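You operate a simulated robot arm through the tools that you are given. There is no shell and no other tool.

The job below is to be done with a simulated two-armed robot. You get a single attempt, and the scene is never put back.

JOB
Wind bobbins 52 and 95 full at FAST on the bench winder.
Fine: both go into the green bobbin tray.

It is judged by the outcome, as a careful person would: the job done as asked, and still so three seconds after it is handed in. It fails if anything else is knocked over, pushed out of place, dropped, spilled or broken.

ROBOT AND FRAMES
Two 7-joint arms with fingered hands on one trunk that stands fixed in place. Base frame: the origin is at the foot of the trunk, x ahead of it, y to its left, z up; the work surface is at about z = 78. Readings come in cm, degrees, newtons and seconds.
The left shoulder is at [3, 11.9, 99.4], the right one opposite. With the tool pointing down near the work surface each hand reaches from about 38 to 78 cm from the base axis, measured 20 degrees to its own side. Payload 3.8 kg a hand.
Tool frame (each hand has its own): the origin (TCP) lies between the finger pads and is the grasp point; the fingertips stand 2.5 cm ahead of it; z points along the fingers, y is the line along which they close. Largest opening 8.8 cm; the body of the gripper starts 2.9 cm behind the TCP. The gripper is a hand of 4 fingers: y runs from the thumb to the fingers, the wrist lies at [-1.3, -10.6, -17.4] in the tool frame.
Orientation is that of the tool frame in the base frame, as a unit quaternion [x, y, z, w]. With the fingers straight down and the wrist toward the robot, the tool's x, y and z point along [0, 1, 0], [1, 0, 0] and [0, 0, -1] of the base frame.

CONTROLS
- The arms move only by the tool send_rows. It takes "left_rows", "right_rows" or both (then of equal length, played together; a hand with none holds still); each is a list of rows, each an object (a shift or turn left out is 0) with "delta_rot": the turn, a rotation vector about the tool's x, y, z in degrees, a list of three; "linear": the shift along the tool's x, y, z in m, a list of three. In form: [{"delta_rot": [wx, wy, wz], "linear": [x, y, z]}, ...]. A call has 1 to 20 rows; each row shifts and turns the commanded pose from where the row before left it, along the tool's axes as they then stand. Rows are played at 5 a second. More than 5 cm and 8.6 degrees between two rows, and nothing of the call is played. Where a pose cannot be reached the arm comes as near as it can. A force on the tool above 60 N (or 10 N above the force at the start of the call, whichever is more), or a blocked arm, ends the call early, and 0.2 s more pass. In this call time passes only in rows, and 0.2 s behind the last. It gives the time, the measured TCP pose, the force on the tool (base axes), the opening and the grip force at its end, in the units of the frame above (readings bear some noise), with the torque about the TCP (base axes, N m) and any sound that the robot's microphone picked up, and new pictures: "views" is both (left out), scene, wrist or none (wrist: the cameras of the hands that moved).
- Cameras (640 x 400 px; columns grow to the right, rows downward): "scene" is now at [5.8, -1.4, 154.6]; the picture's right is [-0.18, -0.98, 0.00], its down [-0.70, 0.13, -0.70] and it looks along [0.69, -0.12, -0.71] (base axes); focal length 314 px, centre (320, 200). "left" rides on the left gripper at [-6.4, -8.3, -9.8] in its tool frame; the picture's right is [-0.62, -0.37, 0.69], its down [0.71, -0.63, 0.30] and it looks along [0.32, 0.68, 0.65] (tool axes); focal length 265 px, centre (320, 200). "right" rides on the right gripper at [6.4, -8.3, -9.8] in its tool frame; the picture's right is [-0.62, 0.37, -0.69], its down [-0.71, -0.63, 0.30] and it looks along [-0.32, 0.68, 0.65] (tool axes); focal length 265 px, centre (320, 200).
- lift_body(by): slides the trunk up (or, below 0, down) by that many cm; the arms and the scene camera ride with it, the base frame stays. It gives what a move gives, with no picture.
- curl_fingers(index, middle, ring, thumb_bend, thumb_turn, hand): sets how far each is bent, from 0 (flat) to 1 (curled in); at 0.3 the hand is open as for a grip, at 0.7 the pads meet at the TCP. One left out holds its place. A second passes; each finger stops where it meets its share of the squeeze, and holds until it gets a number again. It is the only way to open and close the hand. It gives what a move gives, with no picture; readings hold the bend of each and the force on the fingers (four entries, about 0 where the hand has none), thumb and palm. thumb_turn goes from beside the hand (0) to across from the fingers (1), as for a grip.
- pan_tilt(pan, tilt): turns the head with the scene camera to pan (to the left, within 120 degrees either way) and tilt (down, from -29 to 69), counted from straight ahead of the robot. It gives what a move gives, and a new picture of the scene camera.
- point_at(camera, pixels): for up to 12 pixels [column, row] of the newest picture of that camera ("zoom" is the newest enlarged one), the place [x, y, z] in the base frame of the surface seen there, good to about 0.2 cm. It takes no simulated time.
- inspect(camera, box): a new picture of the part [left, top, right, bottom] of that camera's present view, enlarged. It takes no simulated time.
- hand_in(): hands the job in; it is judged then, once.

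Open the grippers and draw the arms clear of the work before you hand the job in, unless the task says otherwise.

The tools are called after ">>>" by a JSON object that holds its "op" and its "data". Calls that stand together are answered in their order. send_rows: Moves the arms, as the interface text tells. Its arguments: {"type":"object","properties":{"left_rows":{"type":"array"},"right_rows":{"type":"array"},"views":{"type":"string","enum":["both","scene","wrist","none"]}},"required":[]} The other tools are called the same way: lift_body (by) slides the trunk up or down; curl_fingers (index, middle, ring, thumb_bend, thumb_turn, hand) moves the fingers one by one; pan_tilt (pan, tilt) turns the head that bears the scene camera; point_at (camera, pixels) gives the place of the surface under pixels of a picture; inspect (camera, box) takes an enlarged picture of a part of a camera's view; hand_in () hands the job in.

At the start:

```text
t: 0.0
left_position: [41.41, 10.96, 118.37]
left_orientation: [0.707, 0.707, 0.0, 0.0]
left_contact_force: [-0.3, 0.3, 0.2]
left_moment: [-0.02, 0.0, -0.01]
left_opening: 8.77
left_grip_force: 0.0
left_shape: jaw
left_bend: [0.3, 0.3, 0.3, 0.3, 0.98]
left_finger forces: [0.1, 0.0, 0.0, 0.0, 0.0, 0.0]
right_position: [48.43, -29.02, 109.8]
right_orientation: [0.707, 0.708, 0.0, 0.0]
right_contact_force: [-0.1, -0.1, -0.3]
right_moment: [-0.03, -0.01, 0.01]
right_opening: 8.77
right_grip_force: 0.1
right_shape: jaw
right_bend: [0.3, 0.3, 0.3, 0.3, 0.98]
right_finger forces: [0.0, 0.0, 0.0, 0.0, 0.0, 0.0]
trunk travel left (down, up): [-15.0, 44.0]
head pan, tilt: [-10.2, 45.3]
```

scene: 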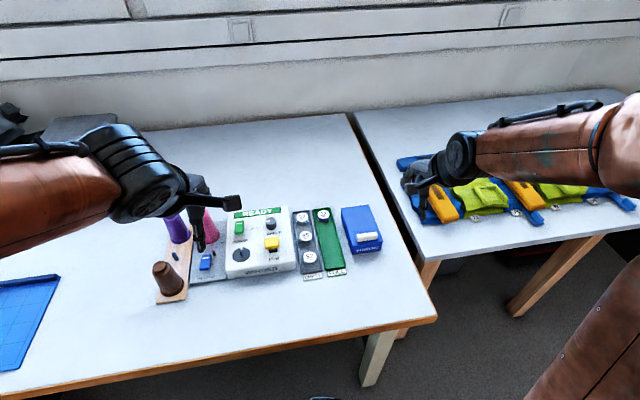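
right: 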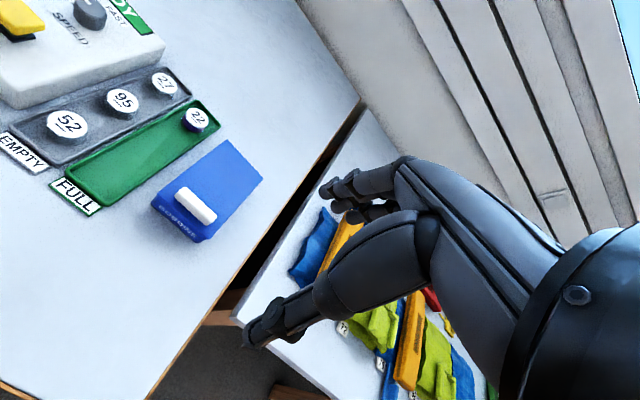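
left: 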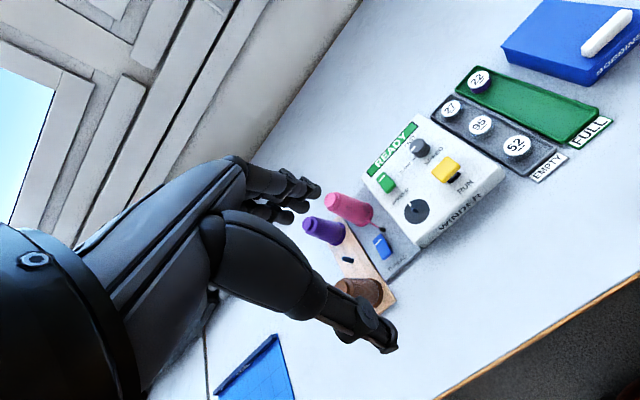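

The scene shows the winder at about (260,240), with trays to its right and spools to its left. I enlarge these parts to read the labels.

>>> {"op": "inspect", "data": {"camera": "scene", "box": [140, 190, 300, 290]}}

>>> {"op": "inspect", "data": {"camera": "scene", "box": [220, 195, 400, 290]}}

>>> {"op": "inspect", "data": {"camera": "left", "box": [300, 80, 560, 300]}}

>>> {"op": "inspect", "data": {"camera": "right", "box": [0, 0, 280, 240]}}

```text
4.00 times, centred on (220, 240) of scene
```

zoom: 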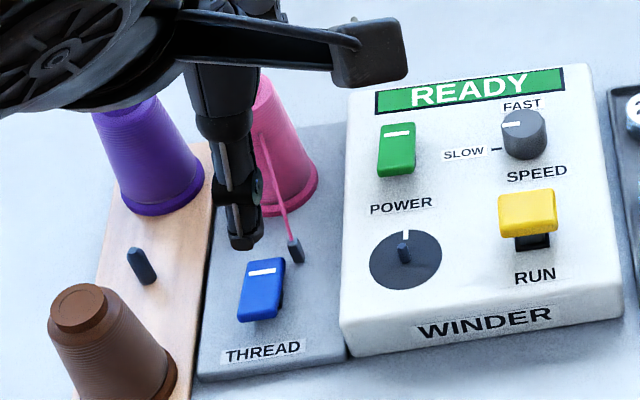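

```text
3.56 times, centred on (310, 242) of scene
```

zoom: 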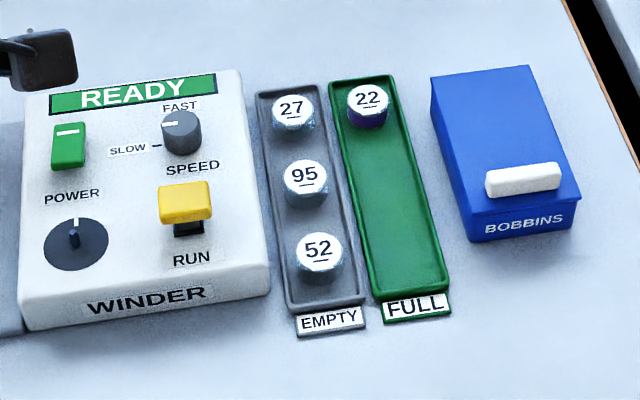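

```text
1.82 times, centred on (430, 190) of left
```

zoom: 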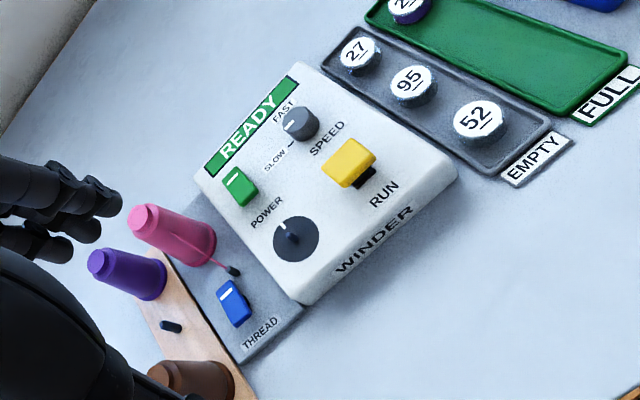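

```text
1.67 times, centred on (140, 120) of right
```

zoom: 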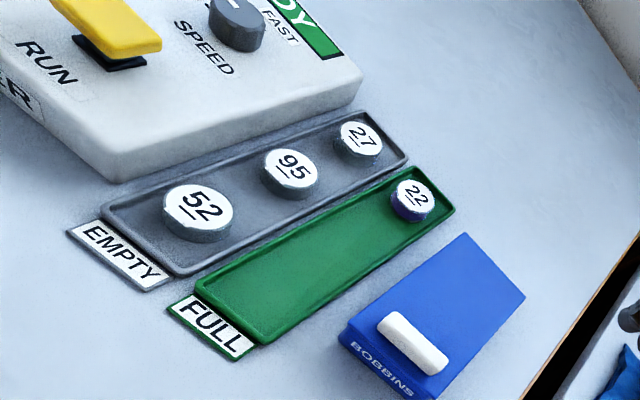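

I measure the main parts in the scene picture: bobbin tops (302,215), (306,236), (310,257), knob, RUN key (271,243), spindle (241,253), THREAD lever (205,262), green tray.

>>> {"op": "point_at", "data": {"camera": "scene", "pixels": [[302, 217], [306, 237], [310, 258], [323, 215], [271, 222], [271, 243], [241, 252], [239, 226], [205, 262], [240, 262], [330, 240], [340, 260]]}}

>>> {"op": "point_at", "data": {"camera": "right", "pixels": [[66, 123], [122, 101], [164, 83], [196, 118], [130, 160], [90, 185], [180, 130], [60, 160], [195, 205], [90, 12], [20, 20], [95, 85]]}}

>>> {"op": "inspect", "data": {"camera": "scene", "box": [225, 200, 300, 247]}}

>>> {"op": "inspect", "data": {"camera": "left", "box": [360, 110, 520, 230]}}

```text
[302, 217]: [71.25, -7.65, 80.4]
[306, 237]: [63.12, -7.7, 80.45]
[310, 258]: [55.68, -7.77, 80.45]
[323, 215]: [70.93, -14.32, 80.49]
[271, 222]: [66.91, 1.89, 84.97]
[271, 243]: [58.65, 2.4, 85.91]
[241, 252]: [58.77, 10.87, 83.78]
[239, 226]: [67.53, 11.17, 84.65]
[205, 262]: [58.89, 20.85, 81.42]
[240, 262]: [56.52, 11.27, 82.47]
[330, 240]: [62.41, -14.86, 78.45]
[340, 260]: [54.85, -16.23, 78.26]
```

```text
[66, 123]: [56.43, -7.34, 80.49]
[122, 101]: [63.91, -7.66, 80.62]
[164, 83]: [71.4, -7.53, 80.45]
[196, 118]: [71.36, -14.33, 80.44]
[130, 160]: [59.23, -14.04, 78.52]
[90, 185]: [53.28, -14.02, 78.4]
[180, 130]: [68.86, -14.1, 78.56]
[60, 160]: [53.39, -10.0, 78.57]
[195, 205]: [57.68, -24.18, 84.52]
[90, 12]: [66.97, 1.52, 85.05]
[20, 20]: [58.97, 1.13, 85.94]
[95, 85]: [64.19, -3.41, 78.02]
```

```text
8.51 times, centred on (262, 224) of scene
```

zoom: 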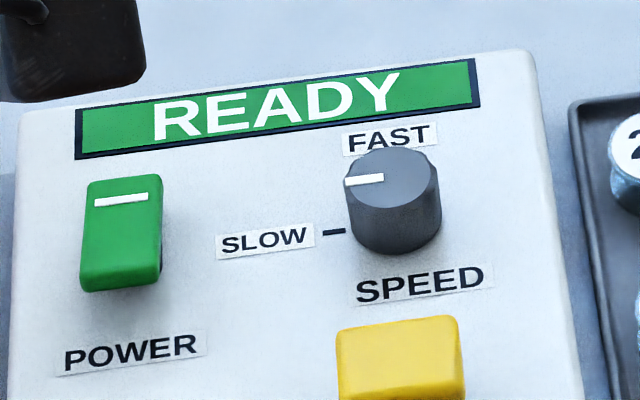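

```text
3.33 times, centred on (440, 170) of left
```

zoom: 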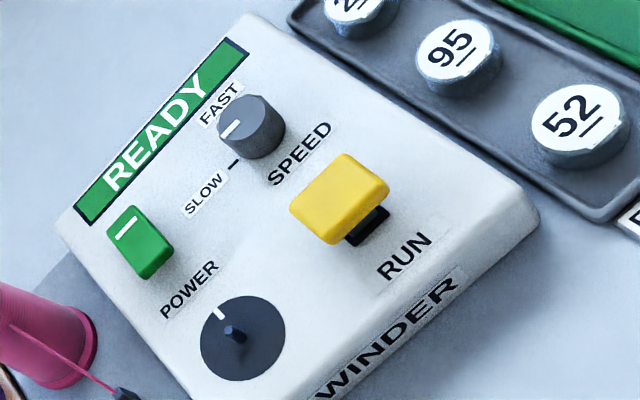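

The knob's white mark points at SLOW, display says READY. I shift the left hand 15 cm to the left to uncover the winder for a full look.

>>> {"op": "send_rows", "data": {"left_rows": [{"linear": [0.04, 0, 0]}, {"linear": [0.04, 0, 0]}, {"linear": [0.04, 0, 0]}, {"linear": [0.04, 0, 0]}], "views": "both"}}

>>> {"op": "inspect", "data": {"camera": "scene", "box": [140, 190, 300, 290]}}

```text
t: 1.0
left_position: [41.42, 27.08, 118.16]
left_orientation: [0.707, 0.707, 0.0, 0.001]
left_contact_force: [0.7, 0.1, 0.5]
left_moment: [0.02, -0.01, 0.01]
left_opening: 8.8
left_grip_force: 0.0
left_shape: jaw
left_bend: [0.3, 0.3, 0.3, 0.3, 0.98]
left_finger forces: [0.0, 0.1, 0.0, 0.0, 0.0, 0.0]
right_position: [48.35, -29.02, 109.79]
right_orientation: [0.706, 0.708, 0.001, 0.0]
right_contact_force: [-0.8, 0.6, 0.0]
right_moment: [-0.02, 0.0, 0.04]
right_opening: 8.76
right_grip_force: 0.0
right_shape: jaw
right_bend: [0.3, 0.3, 0.3, 0.3, 0.98]
right_finger forces: [0.0, 0.0, 0.1, 0.1, 0.0, 0.1]
trunk travel left (down, up): [-15.0, 44.0]
head pan, tilt: [-10.2, 45.3]
```

scene: 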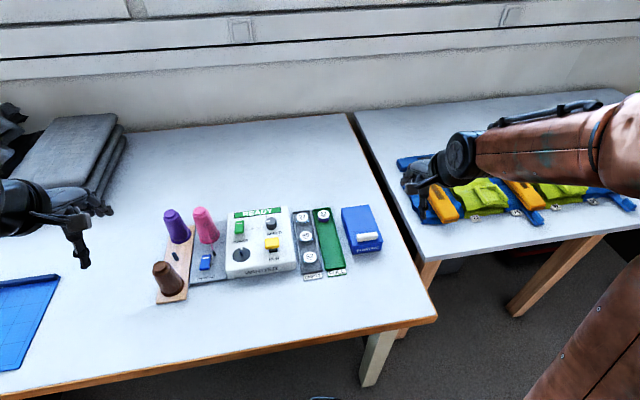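
left: 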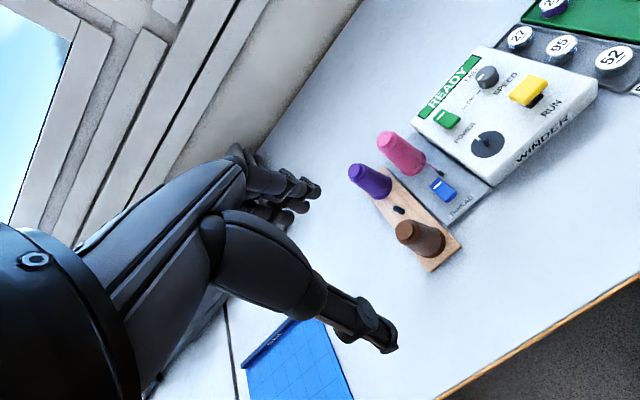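

```text
4.00 times, centred on (220, 240) of scene
```

zoom: 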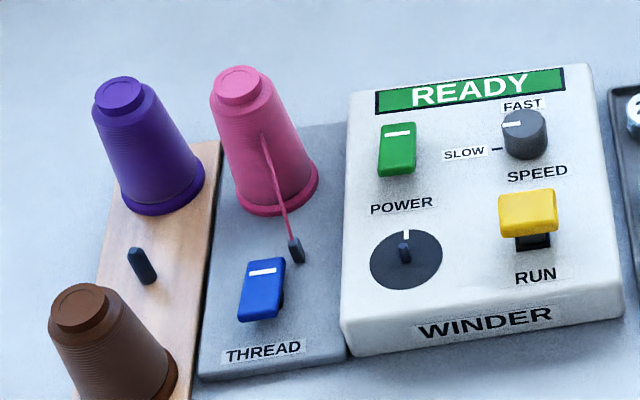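

Now everything is in view in the zoom. I measure the panel plane, spindle pin (404,250 zoom), disc edges, knob, keys, spool and lever.

>>> {"op": "point_at", "data": {"camera": "zoom", "pixels": [[403, 245], [404, 262], [404, 285], [380, 258], [440, 255], [480, 300], [520, 121], [540, 130], [527, 200], [527, 270], [590, 300], [360, 320]]}}

>>> {"op": "point_at", "data": {"camera": "zoom", "pixels": [[398, 130], [396, 165], [266, 271], [260, 300], [295, 245], [225, 330], [240, 85], [122, 95], [75, 300], [450, 170], [590, 80], [360, 110]]}}

>>> {"op": "inspect", "data": {"camera": "scene", "box": [280, 195, 360, 285]}}

```text
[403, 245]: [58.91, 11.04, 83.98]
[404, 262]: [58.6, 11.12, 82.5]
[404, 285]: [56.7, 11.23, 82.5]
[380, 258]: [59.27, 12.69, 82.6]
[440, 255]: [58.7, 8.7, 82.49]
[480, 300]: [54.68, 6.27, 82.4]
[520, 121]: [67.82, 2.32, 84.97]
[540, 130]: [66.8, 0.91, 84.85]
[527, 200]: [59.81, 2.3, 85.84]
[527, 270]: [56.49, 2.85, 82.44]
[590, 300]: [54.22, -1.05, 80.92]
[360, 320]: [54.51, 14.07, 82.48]
```

```text
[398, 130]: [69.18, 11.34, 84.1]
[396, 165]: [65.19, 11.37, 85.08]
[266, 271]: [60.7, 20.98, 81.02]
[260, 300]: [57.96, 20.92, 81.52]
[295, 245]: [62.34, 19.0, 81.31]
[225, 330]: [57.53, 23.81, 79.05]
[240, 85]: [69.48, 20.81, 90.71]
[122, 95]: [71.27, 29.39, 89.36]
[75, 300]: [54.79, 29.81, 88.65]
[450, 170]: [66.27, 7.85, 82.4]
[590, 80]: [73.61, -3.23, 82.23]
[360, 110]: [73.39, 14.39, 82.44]
```

```text
4.44 times, centred on (320, 240) of scene
```

zoom: 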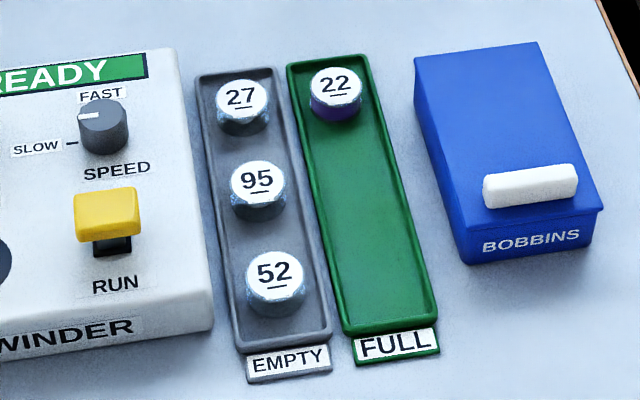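

I measure bobbin edges and tray walls in this newest zoom.

>>> {"op": "point_at", "data": {"camera": "zoom", "pixels": [[246, 268], [303, 268], [275, 254], [276, 288], [276, 310], [232, 182], [284, 180], [258, 163], [258, 197], [240, 340], [325, 330], [198, 80]]}}

>>> {"op": "point_at", "data": {"camera": "zoom", "pixels": [[336, 70], [336, 98], [312, 85], [360, 85], [291, 70], [365, 62], [346, 330], [434, 322], [390, 325], [380, 230], [392, 332], [292, 190]]}}

>>> {"op": "inspect", "data": {"camera": "right", "box": [30, 60, 220, 220]}}

```text
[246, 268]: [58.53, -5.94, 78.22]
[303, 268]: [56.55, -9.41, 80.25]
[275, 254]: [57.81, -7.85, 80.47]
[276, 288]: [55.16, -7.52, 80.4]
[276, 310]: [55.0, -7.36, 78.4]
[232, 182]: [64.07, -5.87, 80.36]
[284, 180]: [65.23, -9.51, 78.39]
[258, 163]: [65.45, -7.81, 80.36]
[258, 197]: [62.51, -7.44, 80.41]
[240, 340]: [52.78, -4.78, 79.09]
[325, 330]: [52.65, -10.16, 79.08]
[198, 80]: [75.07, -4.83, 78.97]
```

```text
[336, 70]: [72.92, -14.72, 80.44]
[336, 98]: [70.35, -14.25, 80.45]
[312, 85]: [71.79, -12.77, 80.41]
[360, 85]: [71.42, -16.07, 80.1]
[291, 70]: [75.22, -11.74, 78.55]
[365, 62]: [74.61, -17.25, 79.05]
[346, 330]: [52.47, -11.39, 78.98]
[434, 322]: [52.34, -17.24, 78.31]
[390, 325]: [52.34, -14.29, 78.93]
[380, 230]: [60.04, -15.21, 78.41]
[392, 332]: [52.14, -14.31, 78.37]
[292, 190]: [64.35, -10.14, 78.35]
```

```text
2.50 times, centred on (125, 140) of right
```

zoom: 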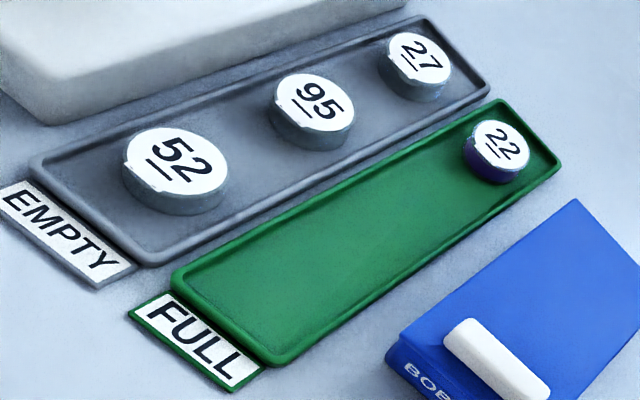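

Geometry so far: panel z=82.45, knob about (67.0,1.9) top 85, pin (58.9,11.05) top 84, bobbins 52 (56.4,-7.6) and 95 (64.0,-7.7). I half-close the left hand and bring it high above the knob.

>>> {"op": "curl_fingers", "data": {"hand": "left", "index": 0.43, "middle": 0.43, "ring": 0.43, "thumb_bend": 0.43, "thumb_turn": 1.0}}

>>> {"op": "send_rows", "data": {"left_rows": [{"linear": [-0.028, 0.0285, 0.012]}, {"linear": [-0.028, 0.0285, 0.012]}, {"linear": [-0.028, 0.0285, 0.012]}, {"linear": [-0.028, 0.0285, 0.012]}, {"linear": [-0.028, 0.0285, 0.012]}, {"linear": [-0.028, 0.0285, 0.012]}, {"linear": [-0.028, 0.0285, 0.012]}, {"linear": [-0.028, 0.0285, 0.012]}, {"linear": [-0.028, 0.0285, 0.012]}]}}

```text
t: 2.0
left_position: [41.5, 26.93, 118.17]
left_orientation: [0.707, 0.707, 0.001, 0.0]
left_contact_force: [0.0, -0.9, -0.2]
left_moment: [0.0, -0.01, -0.01]
left_opening: 5.75
left_grip_force: 0.1
left_shape: fingers
left_bend: [0.43, 0.43, 0.43, 0.43, 0.99]
left_finger forces: [0.0, 0.0, 0.1, 0.1, 0.0, 0.1]
right_position: [48.42, -29.04, 109.75]
right_orientation: [0.706, 0.708, 0.001, 0.001]
right_contact_force: [0.8, 0.3, -0.3]
right_moment: [0.02, -0.01, 0.01]
right_opening: 8.75
right_grip_force: 0.0
right_shape: jaw
right_bend: [0.3, 0.3, 0.3, 0.3, 0.98]
right_finger forces: [0.0, 0.1, 0.0, 0.1, 0.0, 0.1]
trunk travel left (down, up): [-15.0, 44.0]
head pan, tilt: [-10.2, 45.3]
```

```text
t: 4.0
left_position: [67.39, 1.76, 107.19]
left_orientation: [0.707, 0.707, -0.002, -0.001]
left_contact_force: [0.7, -0.8, 0.4]
left_moment: [0.0, 0.01, 0.02]
left_opening: 5.73
left_grip_force: 0.0
left_shape: fingers
left_bend: [0.43, 0.43, 0.43, 0.43, 0.99]
left_finger forces: [0.0, 0.0, 0.0, 0.1, 0.0, 0.0]
right_position: [48.34, -29.07, 109.72]
right_orientation: [0.707, 0.708, 0.0, -0.001]
right_contact_force: [0.0, 1.3, 0.0]
right_moment: [0.01, 0.03, -0.01]
right_opening: 8.8
right_grip_force: 0.1
right_shape: jaw
right_bend: [0.3, 0.3, 0.3, 0.3, 0.98]
right_finger forces: [0.0, 0.0, 0.0, 0.0, 0.0, 0.1]
trunk travel left (down, up): [-15.0, 44.0]
head pan, tilt: [-10.2, 45.3]
```

scene: 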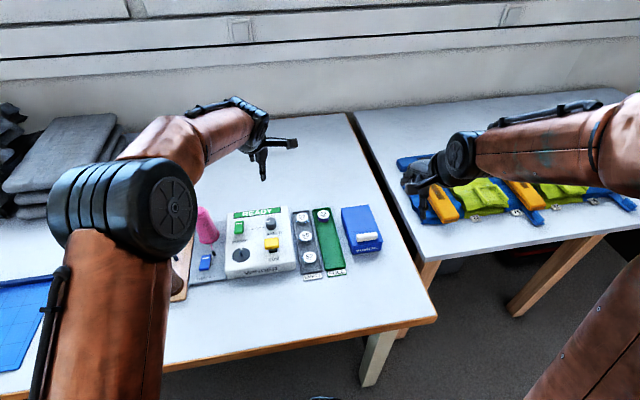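
left: 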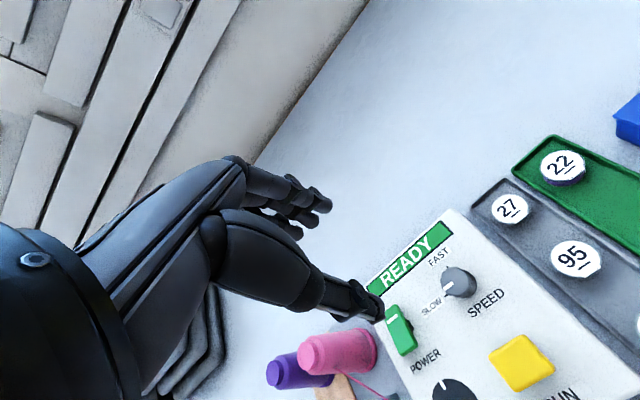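

The hand hovers above the knob at z=107. I zoom on the knob and the hand shape to see finger spread.

>>> {"op": "inspect", "data": {"camera": "left", "box": [380, 210, 540, 310]}}

>>> {"op": "point_at", "data": {"camera": "left", "pixels": [[463, 272], [448, 280], [474, 278], [455, 268], [472, 292], [320, 205], [296, 232], [380, 310]]}}

>>> {"op": "inspect", "data": {"camera": "scene", "box": [200, 90, 320, 190]}}

```text
4.00 times, centred on (460, 260) of left
```

zoom: 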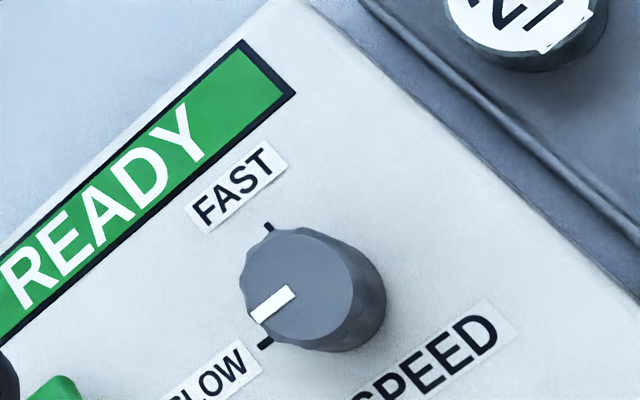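

```text
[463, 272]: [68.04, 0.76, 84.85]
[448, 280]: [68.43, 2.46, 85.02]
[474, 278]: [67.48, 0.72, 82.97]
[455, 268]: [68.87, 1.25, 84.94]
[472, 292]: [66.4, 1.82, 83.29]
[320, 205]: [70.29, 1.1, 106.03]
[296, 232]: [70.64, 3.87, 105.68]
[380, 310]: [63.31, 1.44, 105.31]
```

```text
4.00 times, centred on (260, 140) of scene
```

zoom: 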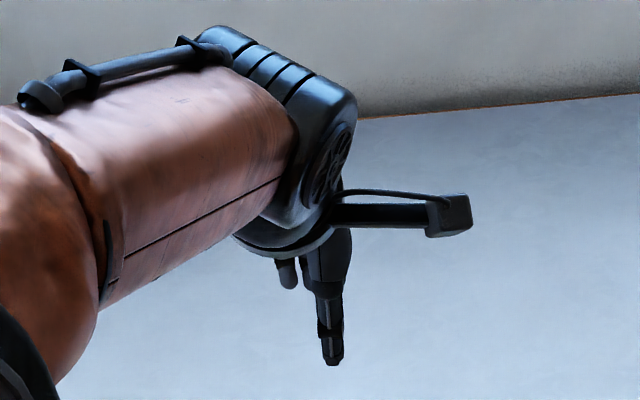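

I measure the knob's top centre and rim in this left view, zoom (300,283).

>>> {"op": "inspect", "data": {"camera": "left", "box": [420, 250, 500, 300]}}

>>> {"op": "point_at", "data": {"camera": "left", "pixels": [[455, 281], [442, 281], [455, 293], [467, 275], [458, 268], [446, 290]]}}

```text
8.00 times, centred on (460, 275) of left
```

zoom: 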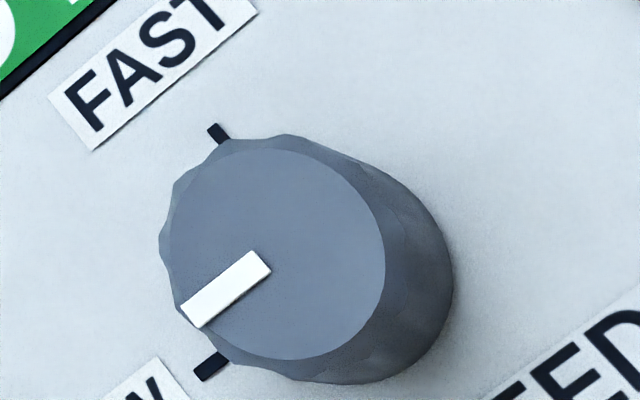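

```text
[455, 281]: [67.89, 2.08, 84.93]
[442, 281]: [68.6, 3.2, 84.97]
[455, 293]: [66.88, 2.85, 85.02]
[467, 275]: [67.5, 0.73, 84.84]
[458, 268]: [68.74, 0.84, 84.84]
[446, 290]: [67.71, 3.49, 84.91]
```

Knob centre is (67.8,2.1), 2.8 cm wide. I align, turn the hand -30° about its axis and descend to z≈89.

>>> {"op": "send_rows", "data": {"left_rows": [{"linear": [0.0035, 0.004, 0.0]}, {"delta_rot": [0, 0, -7.5]}, {"delta_rot": [0, 0, -7.5]}, {"delta_rot": [0, 0, -7.5]}, {"delta_rot": [0, 0, -7.5]}, {"linear": [0, 0, 0.04]}, {"linear": [0, 0, 0.04]}, {"linear": [0, 0, 0.04]}, {"linear": [0, 0, 0.04]}, {"linear": [0, 0, 0.02]}, {"linear": [0, 0, 0]}]}}

>>> {"op": "inspect", "data": {"camera": "scene", "box": [200, 150, 340, 290]}}

```text
t: 6.4
left_position: [67.59, 2.25, 89.24]
left_orientation: [0.5, 0.866, 0.0, 0.0]
left_contact_force: [1.1, -0.1, -0.1]
left_moment: [0.0, 0.01, -0.01]
left_opening: 5.74
left_grip_force: 0.0
left_shape: fingers
left_bend: [0.43, 0.43, 0.43, 0.43, 0.99]
left_finger forces: [0.0, 0.1, 0.0, 0.0, 0.1, 0.0]
right_position: [48.39, -29.0, 109.83]
right_orientation: [0.706, 0.708, 0.0, 0.002]
right_contact_force: [-0.3, -0.3, 0.1]
right_moment: [0.01, 0.03, -0.03]
right_opening: 8.77
right_grip_force: 0.0
right_shape: jaw
right_bend: [0.3, 0.3, 0.3, 0.3, 0.98]
right_finger forces: [0.1, 0.1, 0.0, 0.0, 0.0, 0.1]
trunk travel left (down, up): [-15.0, 44.0]
head pan, tilt: [-10.2, 45.3]
```

scene: 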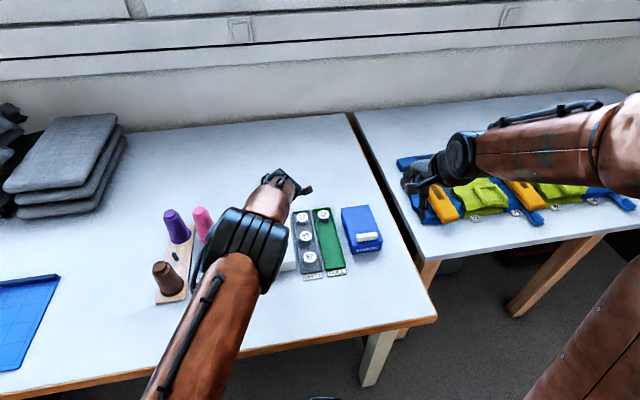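
left: 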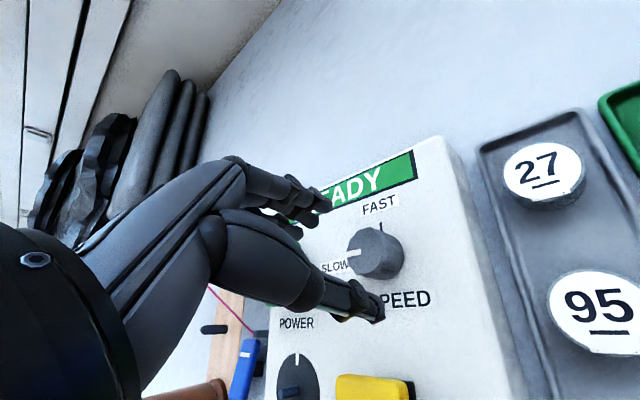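

```text
2.86 times, centred on (270, 220) of scene
```

zoom: 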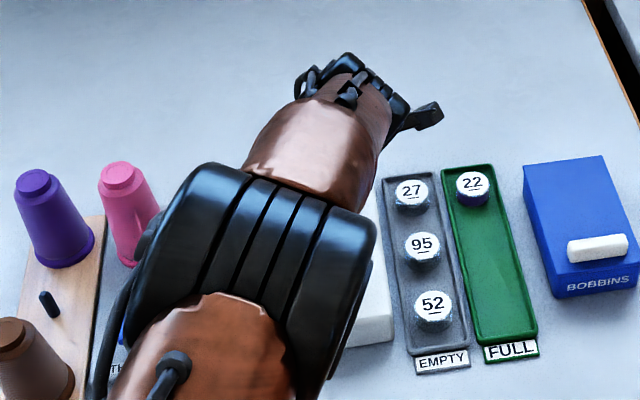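

Hand is at (67.6,2.25,89.2); the knob shows at (376,252) between thumb and fingers. I measure it again from close by.

>>> {"op": "inspect", "data": {"camera": "left", "box": [300, 200, 440, 300]}}

>>> {"op": "point_at", "data": {"camera": "left", "pixels": [[368, 252], [384, 240], [352, 265], [395, 250], [380, 313], [300, 225], [318, 207], [359, 232]]}}

```text
4.00 times, centred on (370, 250) of left
```

zoom: 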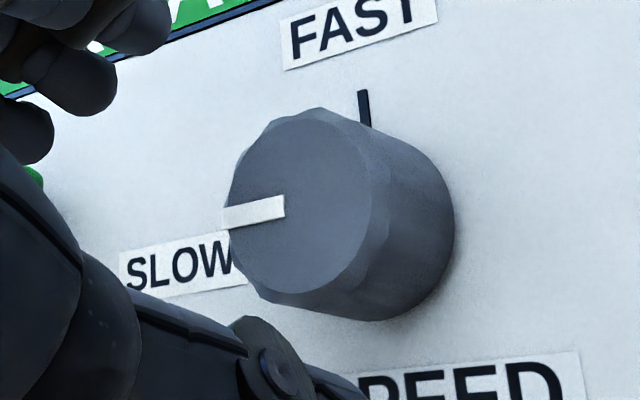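

```text
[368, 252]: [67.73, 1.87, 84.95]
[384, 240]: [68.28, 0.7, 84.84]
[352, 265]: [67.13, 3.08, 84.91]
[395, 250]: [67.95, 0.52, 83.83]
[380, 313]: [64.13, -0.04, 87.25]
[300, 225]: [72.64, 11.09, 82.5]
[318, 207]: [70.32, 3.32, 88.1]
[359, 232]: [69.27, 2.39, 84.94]
```

Knob centre (67.75,2.0). Small sideways correction, then down to z≈85.6 so the pads span the knob.

>>> {"op": "send_rows", "data": {"left_rows": [{"linear": [-0.0029, 0, 0.01]}, {"linear": [0, 0, 0.015]}, {"linear": [0, 0, 0.012]}, {"linear": [0, 0, 0]}], "views": "wrist"}}

>>> {"op": "curl_fingers", "data": {"hand": "left", "index": 0.62, "middle": 0.62, "ring": 0.62, "thumb_bend": 0.62}}

```text
t: 7.4
left_position: [67.6, 1.96, 85.64]
left_orientation: [0.5, 0.866, -0.001, 0.0]
left_contact_force: [0.4, -0.2, 0.2]
left_moment: [-0.03, 0.03, -0.01]
left_opening: 5.75
left_grip_force: 0.0
left_shape: fingers
left_bend: [0.43, 0.43, 0.43, 0.43, 0.99]
left_finger forces: [0.1, 0.0, 0.1, 0.0, 0.0, 0.0]
right_position: [48.41, -28.9, 109.82]
right_orientation: [0.707, 0.707, 0.001, 0.001]
right_contact_force: [0.6, 0.4, -0.4]
right_moment: [-0.01, 0.01, -0.02]
right_opening: 8.76
right_grip_force: 0.1
right_shape: jaw
right_bend: [0.3, 0.3, 0.3, 0.3, 0.98]
right_finger forces: [0.0, 0.1, 0.1, 0.0, 0.0, 0.0]
trunk travel left (down, up): [-15.0, 44.0]
head pan, tilt: [-10.2, 45.3]
```

left: 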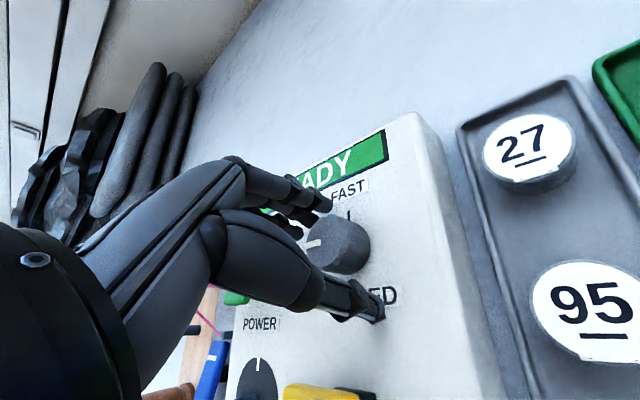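

```text
t: 8.4
left_position: [67.67, 2.04, 85.71]
left_orientation: [0.499, 0.867, 0.0, 0.0]
left_contact_force: [4.5, 2.9, -0.9]
left_moment: [0.06, -0.08, 0.02]
left_opening: 2.52
left_grip_force: 4.7
left_shape: fingers
left_bend: [0.56, 0.59, 0.62, 0.59, 1.0]
left_finger forces: [4.1, 2.8, 0.0, 0.0, 1.8, 0.0]
right_position: [48.51, -29.08, 109.88]
right_orientation: [0.707, 0.708, 0.0, 0.001]
right_contact_force: [0.0, -0.3, 0.2]
right_moment: [-0.01, -0.01, 0.01]
right_opening: 8.77
right_grip_force: 0.1
right_shape: jaw
right_bend: [0.3, 0.3, 0.3, 0.3, 0.98]
right_finger forces: [0.1, 0.1, 0.0, 0.0, 0.0, 0.1]
trunk travel left (down, up): [-15.0, 44.0]
head pan, tilt: [-10.2, 45.3]
```

Index, middle and thumb touch the knob (4.7 N). I tighten slightly then turn.

>>> {"op": "curl_fingers", "data": {"hand": "left", "index": 0.66, "middle": 0.66, "ring": 0.62, "thumb_bend": 0.66}}

>>> {"op": "send_rows", "data": {"left_rows": [{"delta_rot": [0, 0, 8]}, {"delta_rot": [0, 0, 8]}, {"delta_rot": [0, 0, 8]}, {"delta_rot": [0, 0, 8]}], "views": "wrist"}}

```text
t: 9.4
left_position: [67.63, 2.01, 85.72]
left_orientation: [0.5, 0.866, -0.001, 0.0]
left_contact_force: [4.6, 5.0, 0.3]
left_moment: [0.09, -0.14, 0.01]
left_opening: 2.42
left_grip_force: 6.8
left_shape: fingers
left_bend: [0.56, 0.6, 0.62, 0.6, 1.0]
left_finger forces: [6.0, 4.6, 0.1, 0.1, 4.1, 0.1]
right_position: [48.46, -28.99, 109.66]
right_orientation: [0.706, 0.708, -0.001, 0.001]
right_contact_force: [-0.4, -0.8, 0.2]
right_moment: [0.04, 0.0, 0.0]
right_opening: 8.76
right_grip_force: 0.0
right_shape: jaw
right_bend: [0.3, 0.3, 0.3, 0.3, 0.98]
right_finger forces: [0.1, 0.0, 0.0, 0.0, 0.1, 0.1]
trunk travel left (down, up): [-15.0, 44.0]
head pan, tilt: [-10.2, 45.3]
```

```text
t: 10.4
left_position: [67.74, 1.98, 85.65]
left_orientation: [0.721, 0.693, 0.0, 0.0]
left_contact_force: [5.6, 8.1, 0.0]
left_moment: [0.16, -0.11, 0.02]
left_opening: 2.46
left_grip_force: 8.6
left_shape: fingers
left_bend: [0.57, 0.6, 0.62, 0.6, 1.0]
left_finger forces: [4.5, 6.5, 0.0, 0.1, 5.4, 0.0]
right_position: [48.38, -29.04, 109.74]
right_orientation: [0.706, 0.708, 0.0, -0.001]
right_contact_force: [-0.2, 0.0, -0.5]
right_moment: [0.01, 0.0, 0.01]
right_opening: 8.75
right_grip_force: 0.0
right_shape: jaw
right_bend: [0.3, 0.3, 0.3, 0.3, 0.98]
right_finger forces: [0.0, 0.1, 0.1, 0.1, 0.0, 0.0]
trunk travel left (down, up): [-15.0, 44.0]
head pan, tilt: [-10.2, 45.3]
```

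left: 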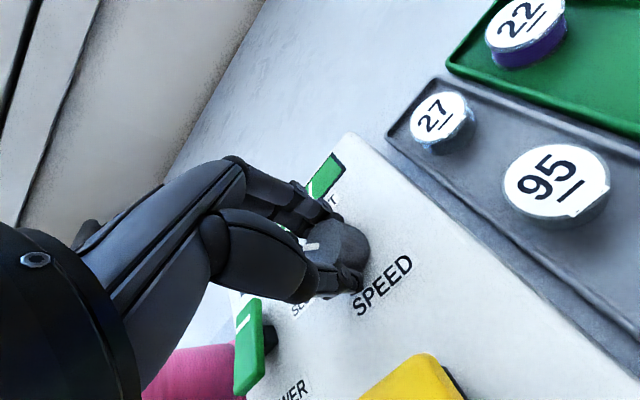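

The mark at (310,246) appears to have turned with the hand. I zoom to confirm.

>>> {"op": "inspect", "data": {"camera": "left", "box": [270, 190, 430, 310]}}

```text
3.33 times, centred on (350, 250) of left
```

zoom: 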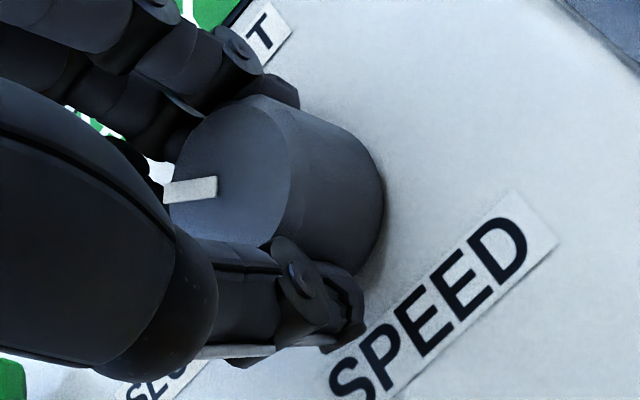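

The knob turns with the hand. I continue for about 58° more.

>>> {"op": "send_rows", "data": {"left_rows": [{"delta_rot": [0, 0, 8]}, {"delta_rot": [0, 0, 8]}, {"delta_rot": [0, 0, 8]}, {"delta_rot": [0, 0, 8]}, {"delta_rot": [0, 0, 8]}, {"delta_rot": [0, 0, 8]}, {"delta_rot": [0, 0, 8]}], "views": "wrist"}}

>>> {"op": "inspect", "data": {"camera": "left", "box": [270, 190, 430, 310]}}

```text
t: 12.0
left_position: [67.82, 1.92, 85.71]
left_orientation: [0.961, 0.276, 0.0, 0.0]
left_contact_force: [5.3, 1.5, -1.2]
left_moment: [0.04, -0.09, 0.07]
left_opening: 2.35
left_grip_force: 7.4
left_shape: fingers
left_bend: [0.59, 0.61, 0.62, 0.59, 1.0]
left_finger forces: [3.3, 4.9, 0.0, 0.2, 6.3, 0.0]
right_position: [48.45, -28.98, 109.76]
right_orientation: [0.707, 0.708, 0.0, 0.0]
right_contact_force: [0.4, -0.2, -0.7]
right_moment: [-0.02, 0.0, -0.01]
right_opening: 8.76
right_grip_force: 0.0
right_shape: jaw
right_bend: [0.3, 0.3, 0.3, 0.3, 0.98]
right_finger forces: [0.0, 0.1, 0.0, 0.0, 0.0, 0.1]
trunk travel left (down, up): [-15.0, 44.0]
head pan, tilt: [-10.2, 45.3]
```

left: 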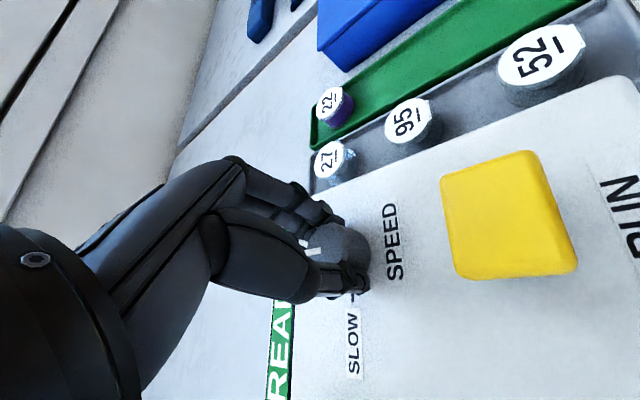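

```text
3.33 times, centred on (350, 250) of left
```

zoom: 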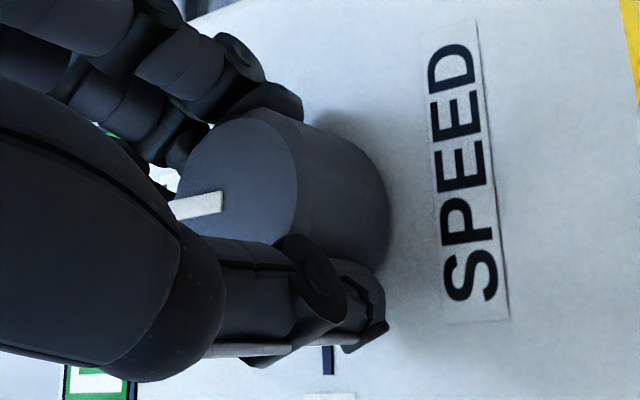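

The mark is nearly at +x (lagging a few degrees). I turn 8° more to settle it fully at FAST.

>>> {"op": "send_rows", "data": {"left_rows": [{"delta_rot": [0, 0, 5]}, {"delta_rot": [0, 0, 5]}], "views": "wrist"}}

>>> {"op": "inspect", "data": {"camera": "left", "box": [270, 190, 430, 310]}}

>>> {"op": "curl_fingers", "data": {"hand": "left", "index": 0.42, "middle": 0.42, "ring": 0.42, "thumb_bend": 0.42}}

>>> {"op": "send_rows", "data": {"left_rows": [{"linear": [0, 0, -0.03]}, {"linear": [0, 0, -0.04]}, {"linear": [0, 0, -0.04]}], "views": "both"}}

```text
t: 12.6
left_position: [67.07, 1.92, 85.78]
left_orientation: [0.982, 0.189, 0.0, 0.002]
left_contact_force: [12.1, -3.2, 1.6]
left_moment: [-0.04, -0.32, 0.11]
left_opening: 1.93
left_grip_force: 8.5
left_shape: fingers
left_bend: [0.61, 0.58, 0.62, 0.61, 1.0]
left_finger forces: [3.3, 9.7, 0.3, 0.1, 2.9, 0.0]
left hand out of reach, approached as far as the arm can: row 2
right_position: [48.56, -28.98, 109.54]
right_orientation: [0.707, 0.707, -0.001, 0.0]
right_contact_force: [-0.5, 0.0, 1.3]
right_moment: [-0.02, 0.02, 0.01]
right_opening: 8.72
right_grip_force: 0.1
right_shape: jaw
right_bend: [0.3, 0.3, 0.3, 0.3, 0.98]
right_finger forces: [0.0, 0.0, 0.1, 0.0, 0.0, 0.0]
trunk travel left (down, up): [-15.0, 44.0]
head pan, tilt: [-10.2, 45.3]
```

left: 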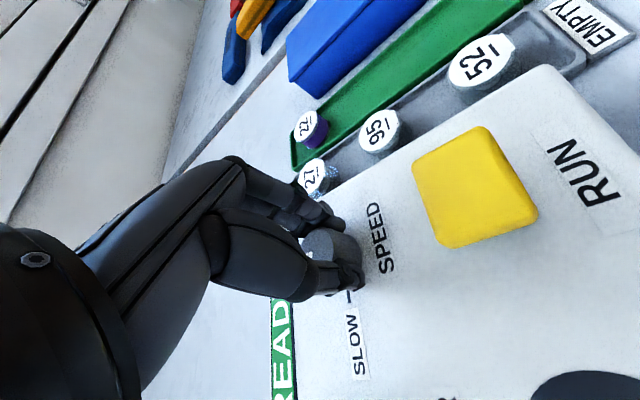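

```text
3.33 times, centred on (350, 250) of left
```

zoom: 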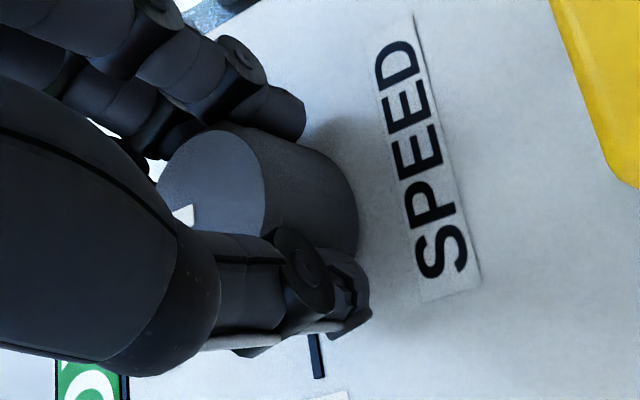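

```text
t: 13.6
left_position: [66.89, 2.08, 85.76]
left_orientation: [0.982, 0.191, 0.0, 0.0]
left_contact_force: [-0.6, 1.0, -0.1]
left_moment: [-0.01, -0.01, 0.01]
left_opening: 5.86
left_grip_force: 0.1
left_shape: fingers
left_bend: [0.42, 0.42, 0.42, 0.42, 0.99]
left_finger forces: [0.1, 0.1, 0.1, 0.0, 0.0, 0.0]
right_position: [48.35, -28.98, 109.71]
right_orientation: [0.706, 0.708, 0.0, 0.001]
right_contact_force: [0.1, 0.1, -0.1]
right_moment: [0.0, 0.02, 0.0]
right_opening: 8.75
right_grip_force: 0.1
right_shape: jaw
right_bend: [0.3, 0.3, 0.3, 0.3, 0.98]
right_finger forces: [0.0, 0.1, 0.0, 0.0, 0.1, 0.1]
trunk travel left (down, up): [-15.0, 44.0]
head pan, tilt: [-10.2, 45.3]
```

```text
t: 14.4
left_position: [66.98, 2.05, 96.7]
left_orientation: [0.982, 0.19, 0.0, 0.001]
left_contact_force: [-0.4, -0.2, 0.0]
left_moment: [-0.01, -0.03, 0.01]
left_opening: 5.88
left_grip_force: 0.1
left_shape: fingers
left_bend: [0.42, 0.42, 0.42, 0.42, 0.99]
left_finger forces: [0.0, 0.0, 0.0, 0.0, 0.0, 0.0]
right_position: [48.36, -28.96, 109.86]
right_orientation: [0.706, 0.708, 0.0, 0.001]
right_contact_force: [0.2, -0.7, -0.1]
right_moment: [-0.02, 0.01, 0.0]
right_opening: 8.76
right_grip_force: 0.1
right_shape: jaw
right_bend: [0.3, 0.3, 0.3, 0.3, 0.98]
right_finger forces: [0.1, 0.0, 0.0, 0.0, 0.1, 0.1]
trunk travel left (down, up): [-15.0, 44.0]
head pan, tilt: [-10.2, 45.3]
```

scene: 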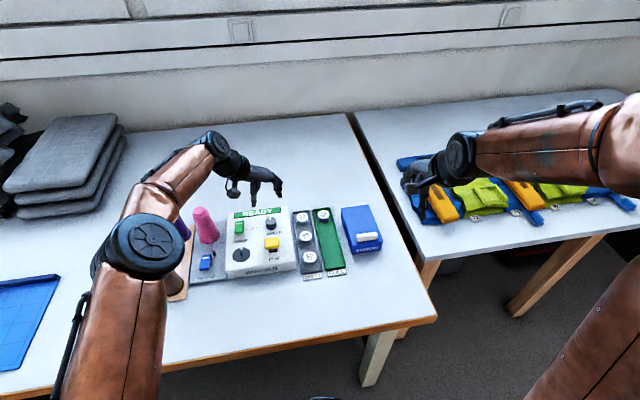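
left: 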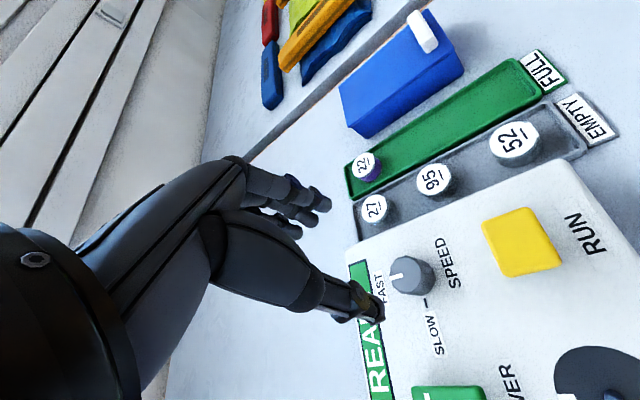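

The hand is off the knob, whose mark at (395,278) now seems to point to FAST. I zoom in both views to verify.

>>> {"op": "inspect", "data": {"camera": "left", "box": [360, 230, 480, 320]}}

>>> {"op": "inspect", "data": {"camera": "scene", "box": [225, 200, 300, 247]}}

```text
4.44 times, centred on (420, 275) of left
```

zoom: 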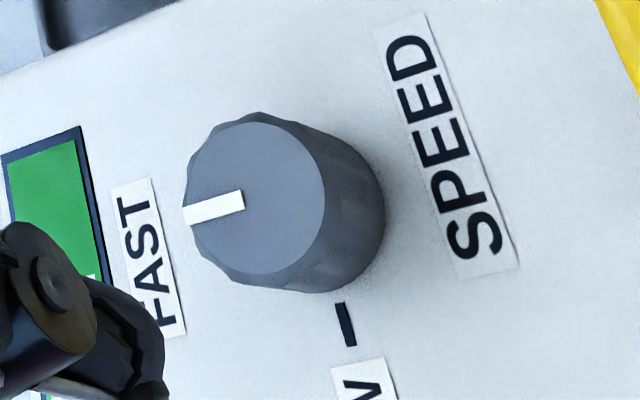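

```text
8.51 times, centred on (262, 224) of scene
```

zoom: 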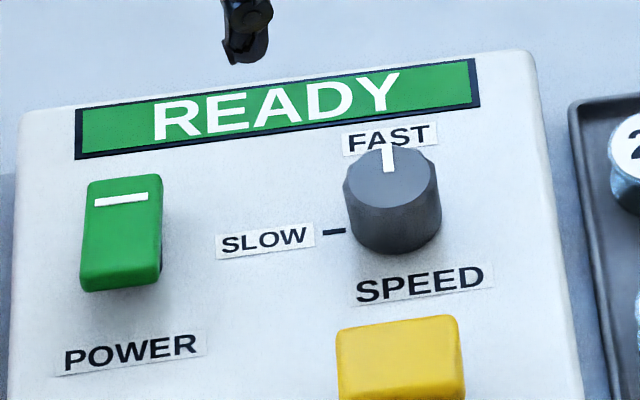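

Knob is at FAST. Now I turn the hand back to the default orientation and move over bobbin 52 at about (56.4,-7.6).

>>> {"op": "send_rows", "data": {"left_rows": [{"delta_rot": [0, 0, -8.5], "linear": [0, 0, -0.01]}, {"delta_rot": [0, 0, -8.5]}, {"delta_rot": [0, 0, -8.5]}, {"delta_rot": [0, 0, -8.5]}, {"delta_rot": [0, 0, -8.5]}, {"delta_rot": [0, 0, -8.5]}, {"delta_rot": [0, 0, -8.5]}, {"delta_rot": [0, 0, -8.5]}, {"linear": [-0.032, -0.035, 0]}, {"linear": [-0.032, -0.035, 0]}, {"linear": [-0.032, -0.035, 0]}, {}]}}

>>> {"op": "inspect", "data": {"camera": "left", "box": [300, 180, 500, 330]}}

```text
t: 17.0
left_position: [56.35, -7.58, 97.8]
left_orientation: [0.707, 0.707, 0.0, 0.001]
left_contact_force: [0.1, -1.3, -0.2]
left_moment: [-0.02, -0.03, -0.02]
left_opening: 5.85
left_grip_force: 0.1
left_shape: fingers
left_bend: [0.42, 0.42, 0.42, 0.42, 0.99]
left_finger forces: [0.0, 0.1, 0.0, 0.0, 0.1, 0.1]
right_position: [48.52, -28.89, 109.82]
right_orientation: [0.707, 0.708, 0.0, 0.0]
right_contact_force: [0.2, 0.4, 0.6]
right_moment: [0.0, -0.01, -0.04]
right_opening: 8.78
right_grip_force: 0.0
right_shape: jaw
right_bend: [0.3, 0.3, 0.3, 0.3, 0.98]
right_finger forces: [0.0, 0.1, 0.1, 0.0, 0.0, 0.1]
trunk travel left (down, up): [-15.0, 44.0]
head pan, tilt: [-10.2, 45.3]
```

scene: 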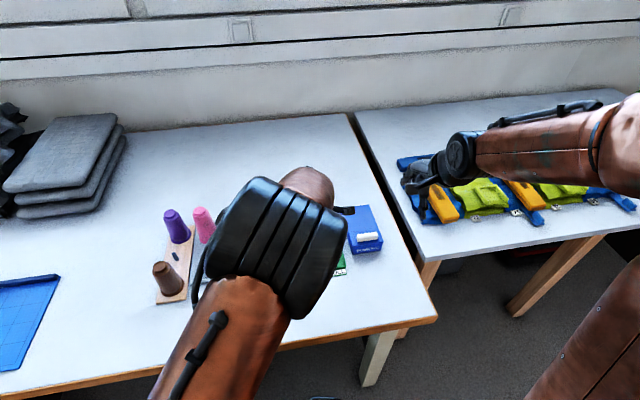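
left: 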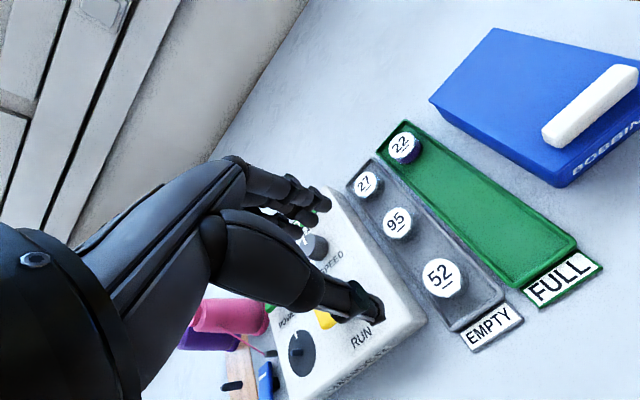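

```text
2.67 times, centred on (400, 255) of left
```

zoom: 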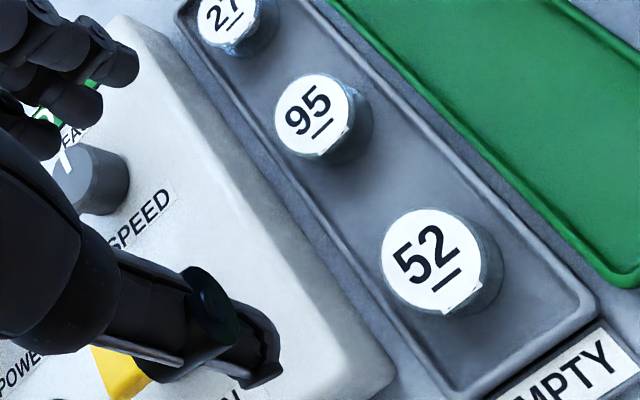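

I measure finger and thumb tips relative to the TCP, and bobbin 52's top centre at zoom (432,262).

>>> {"op": "point_at", "data": {"camera": "zoom", "pixels": [[125, 65], [90, 105], [50, 140], [270, 375], [250, 330], [432, 262], [382, 262], [470, 240], [432, 210], [432, 312], [310, 117], [340, 390]]}}

>>> {"op": "inspect", "data": {"camera": "left", "box": [260, 170, 400, 330]}}

```text
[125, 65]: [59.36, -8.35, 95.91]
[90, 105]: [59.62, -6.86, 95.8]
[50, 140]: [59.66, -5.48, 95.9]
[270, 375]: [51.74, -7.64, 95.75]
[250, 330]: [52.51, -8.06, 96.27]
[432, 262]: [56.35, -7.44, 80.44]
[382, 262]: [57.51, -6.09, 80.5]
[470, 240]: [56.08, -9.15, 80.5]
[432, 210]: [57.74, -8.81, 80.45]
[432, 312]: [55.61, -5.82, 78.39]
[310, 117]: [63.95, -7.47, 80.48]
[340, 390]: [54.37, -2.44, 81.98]
```

```text
2.50 times, centred on (330, 250) of left
```

zoom: 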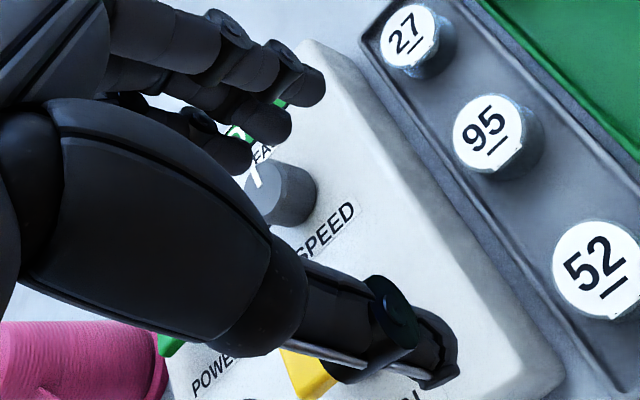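

Fingers index/middle straddle the bobbin axis (56.4,-7.5), and 95 leaves enough gap for the fingers. I descend to z≈84 first.

>>> {"op": "send_rows", "data": {"left_rows": [{"linear": [0, 0.0005, 0.04]}, {"linear": [0, 0, 0.04]}, {"linear": [0, 0, 0.04]}, {"linear": [0, 0, 0.018]}, {}], "views": "wrist"}}

>>> {"op": "inspect", "data": {"camera": "left", "box": [260, 170, 420, 310]}}

```text
t: 18.2
left_position: [56.18, -7.69, 83.8]
left_orientation: [0.707, 0.707, 0.0, 0.0]
left_contact_force: [0.4, 0.4, -0.5]
left_moment: [0.03, -0.02, 0.0]
left_opening: 5.85
left_grip_force: 0.0
left_shape: fingers
left_bend: [0.42, 0.42, 0.42, 0.42, 0.99]
left_finger forces: [0.0, 0.0, 0.1, 0.1, 0.1, 0.0]
right_position: [48.43, -29.1, 109.73]
right_orientation: [0.706, 0.708, 0.001, 0.001]
right_contact_force: [-0.2, 0.6, 0.1]
right_moment: [0.02, 0.0, -0.03]
right_opening: 8.76
right_grip_force: 0.0
right_shape: jaw
right_bend: [0.3, 0.3, 0.3, 0.3, 0.98]
right_finger forces: [0.0, 0.0, 0.0, 0.1, 0.0, 0.1]
trunk travel left (down, up): [-15.0, 44.0]
head pan, tilt: [-10.2, 45.3]
```

left: 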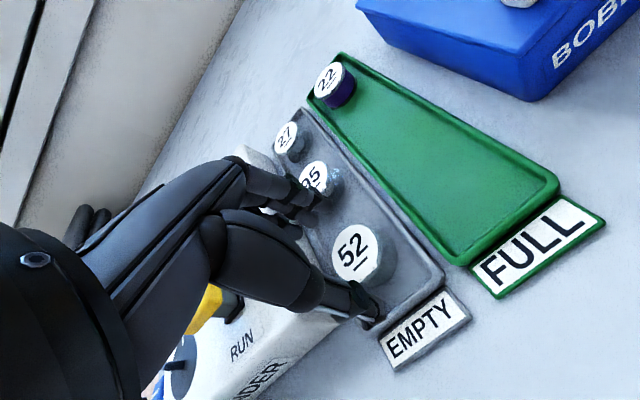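

```text
2.86 times, centred on (340, 240) of left
```

zoom: 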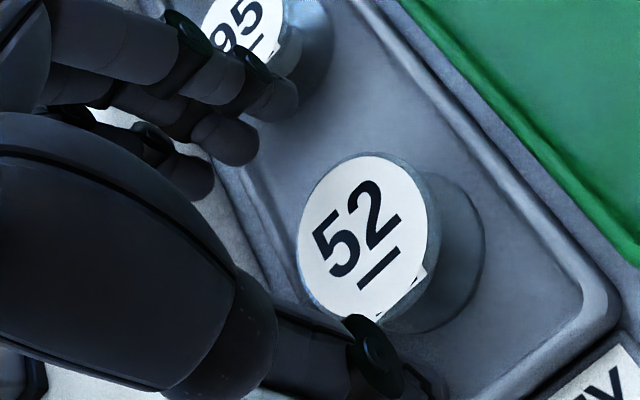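

Check bobbin centre and tips from here before the last descent.

>>> {"op": "point_at", "data": {"camera": "zoom", "pixels": [[365, 238], [300, 240], [427, 238], [365, 158], [372, 318], [375, 340], [425, 375], [285, 100], [245, 145], [200, 180]]}}

```text
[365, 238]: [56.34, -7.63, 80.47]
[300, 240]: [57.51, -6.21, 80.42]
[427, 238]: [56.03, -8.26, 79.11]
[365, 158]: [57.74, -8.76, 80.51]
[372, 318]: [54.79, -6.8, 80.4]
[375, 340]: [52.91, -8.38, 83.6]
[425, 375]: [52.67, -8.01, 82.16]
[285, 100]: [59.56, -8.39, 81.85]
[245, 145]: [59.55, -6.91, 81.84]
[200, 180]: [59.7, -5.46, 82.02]
```

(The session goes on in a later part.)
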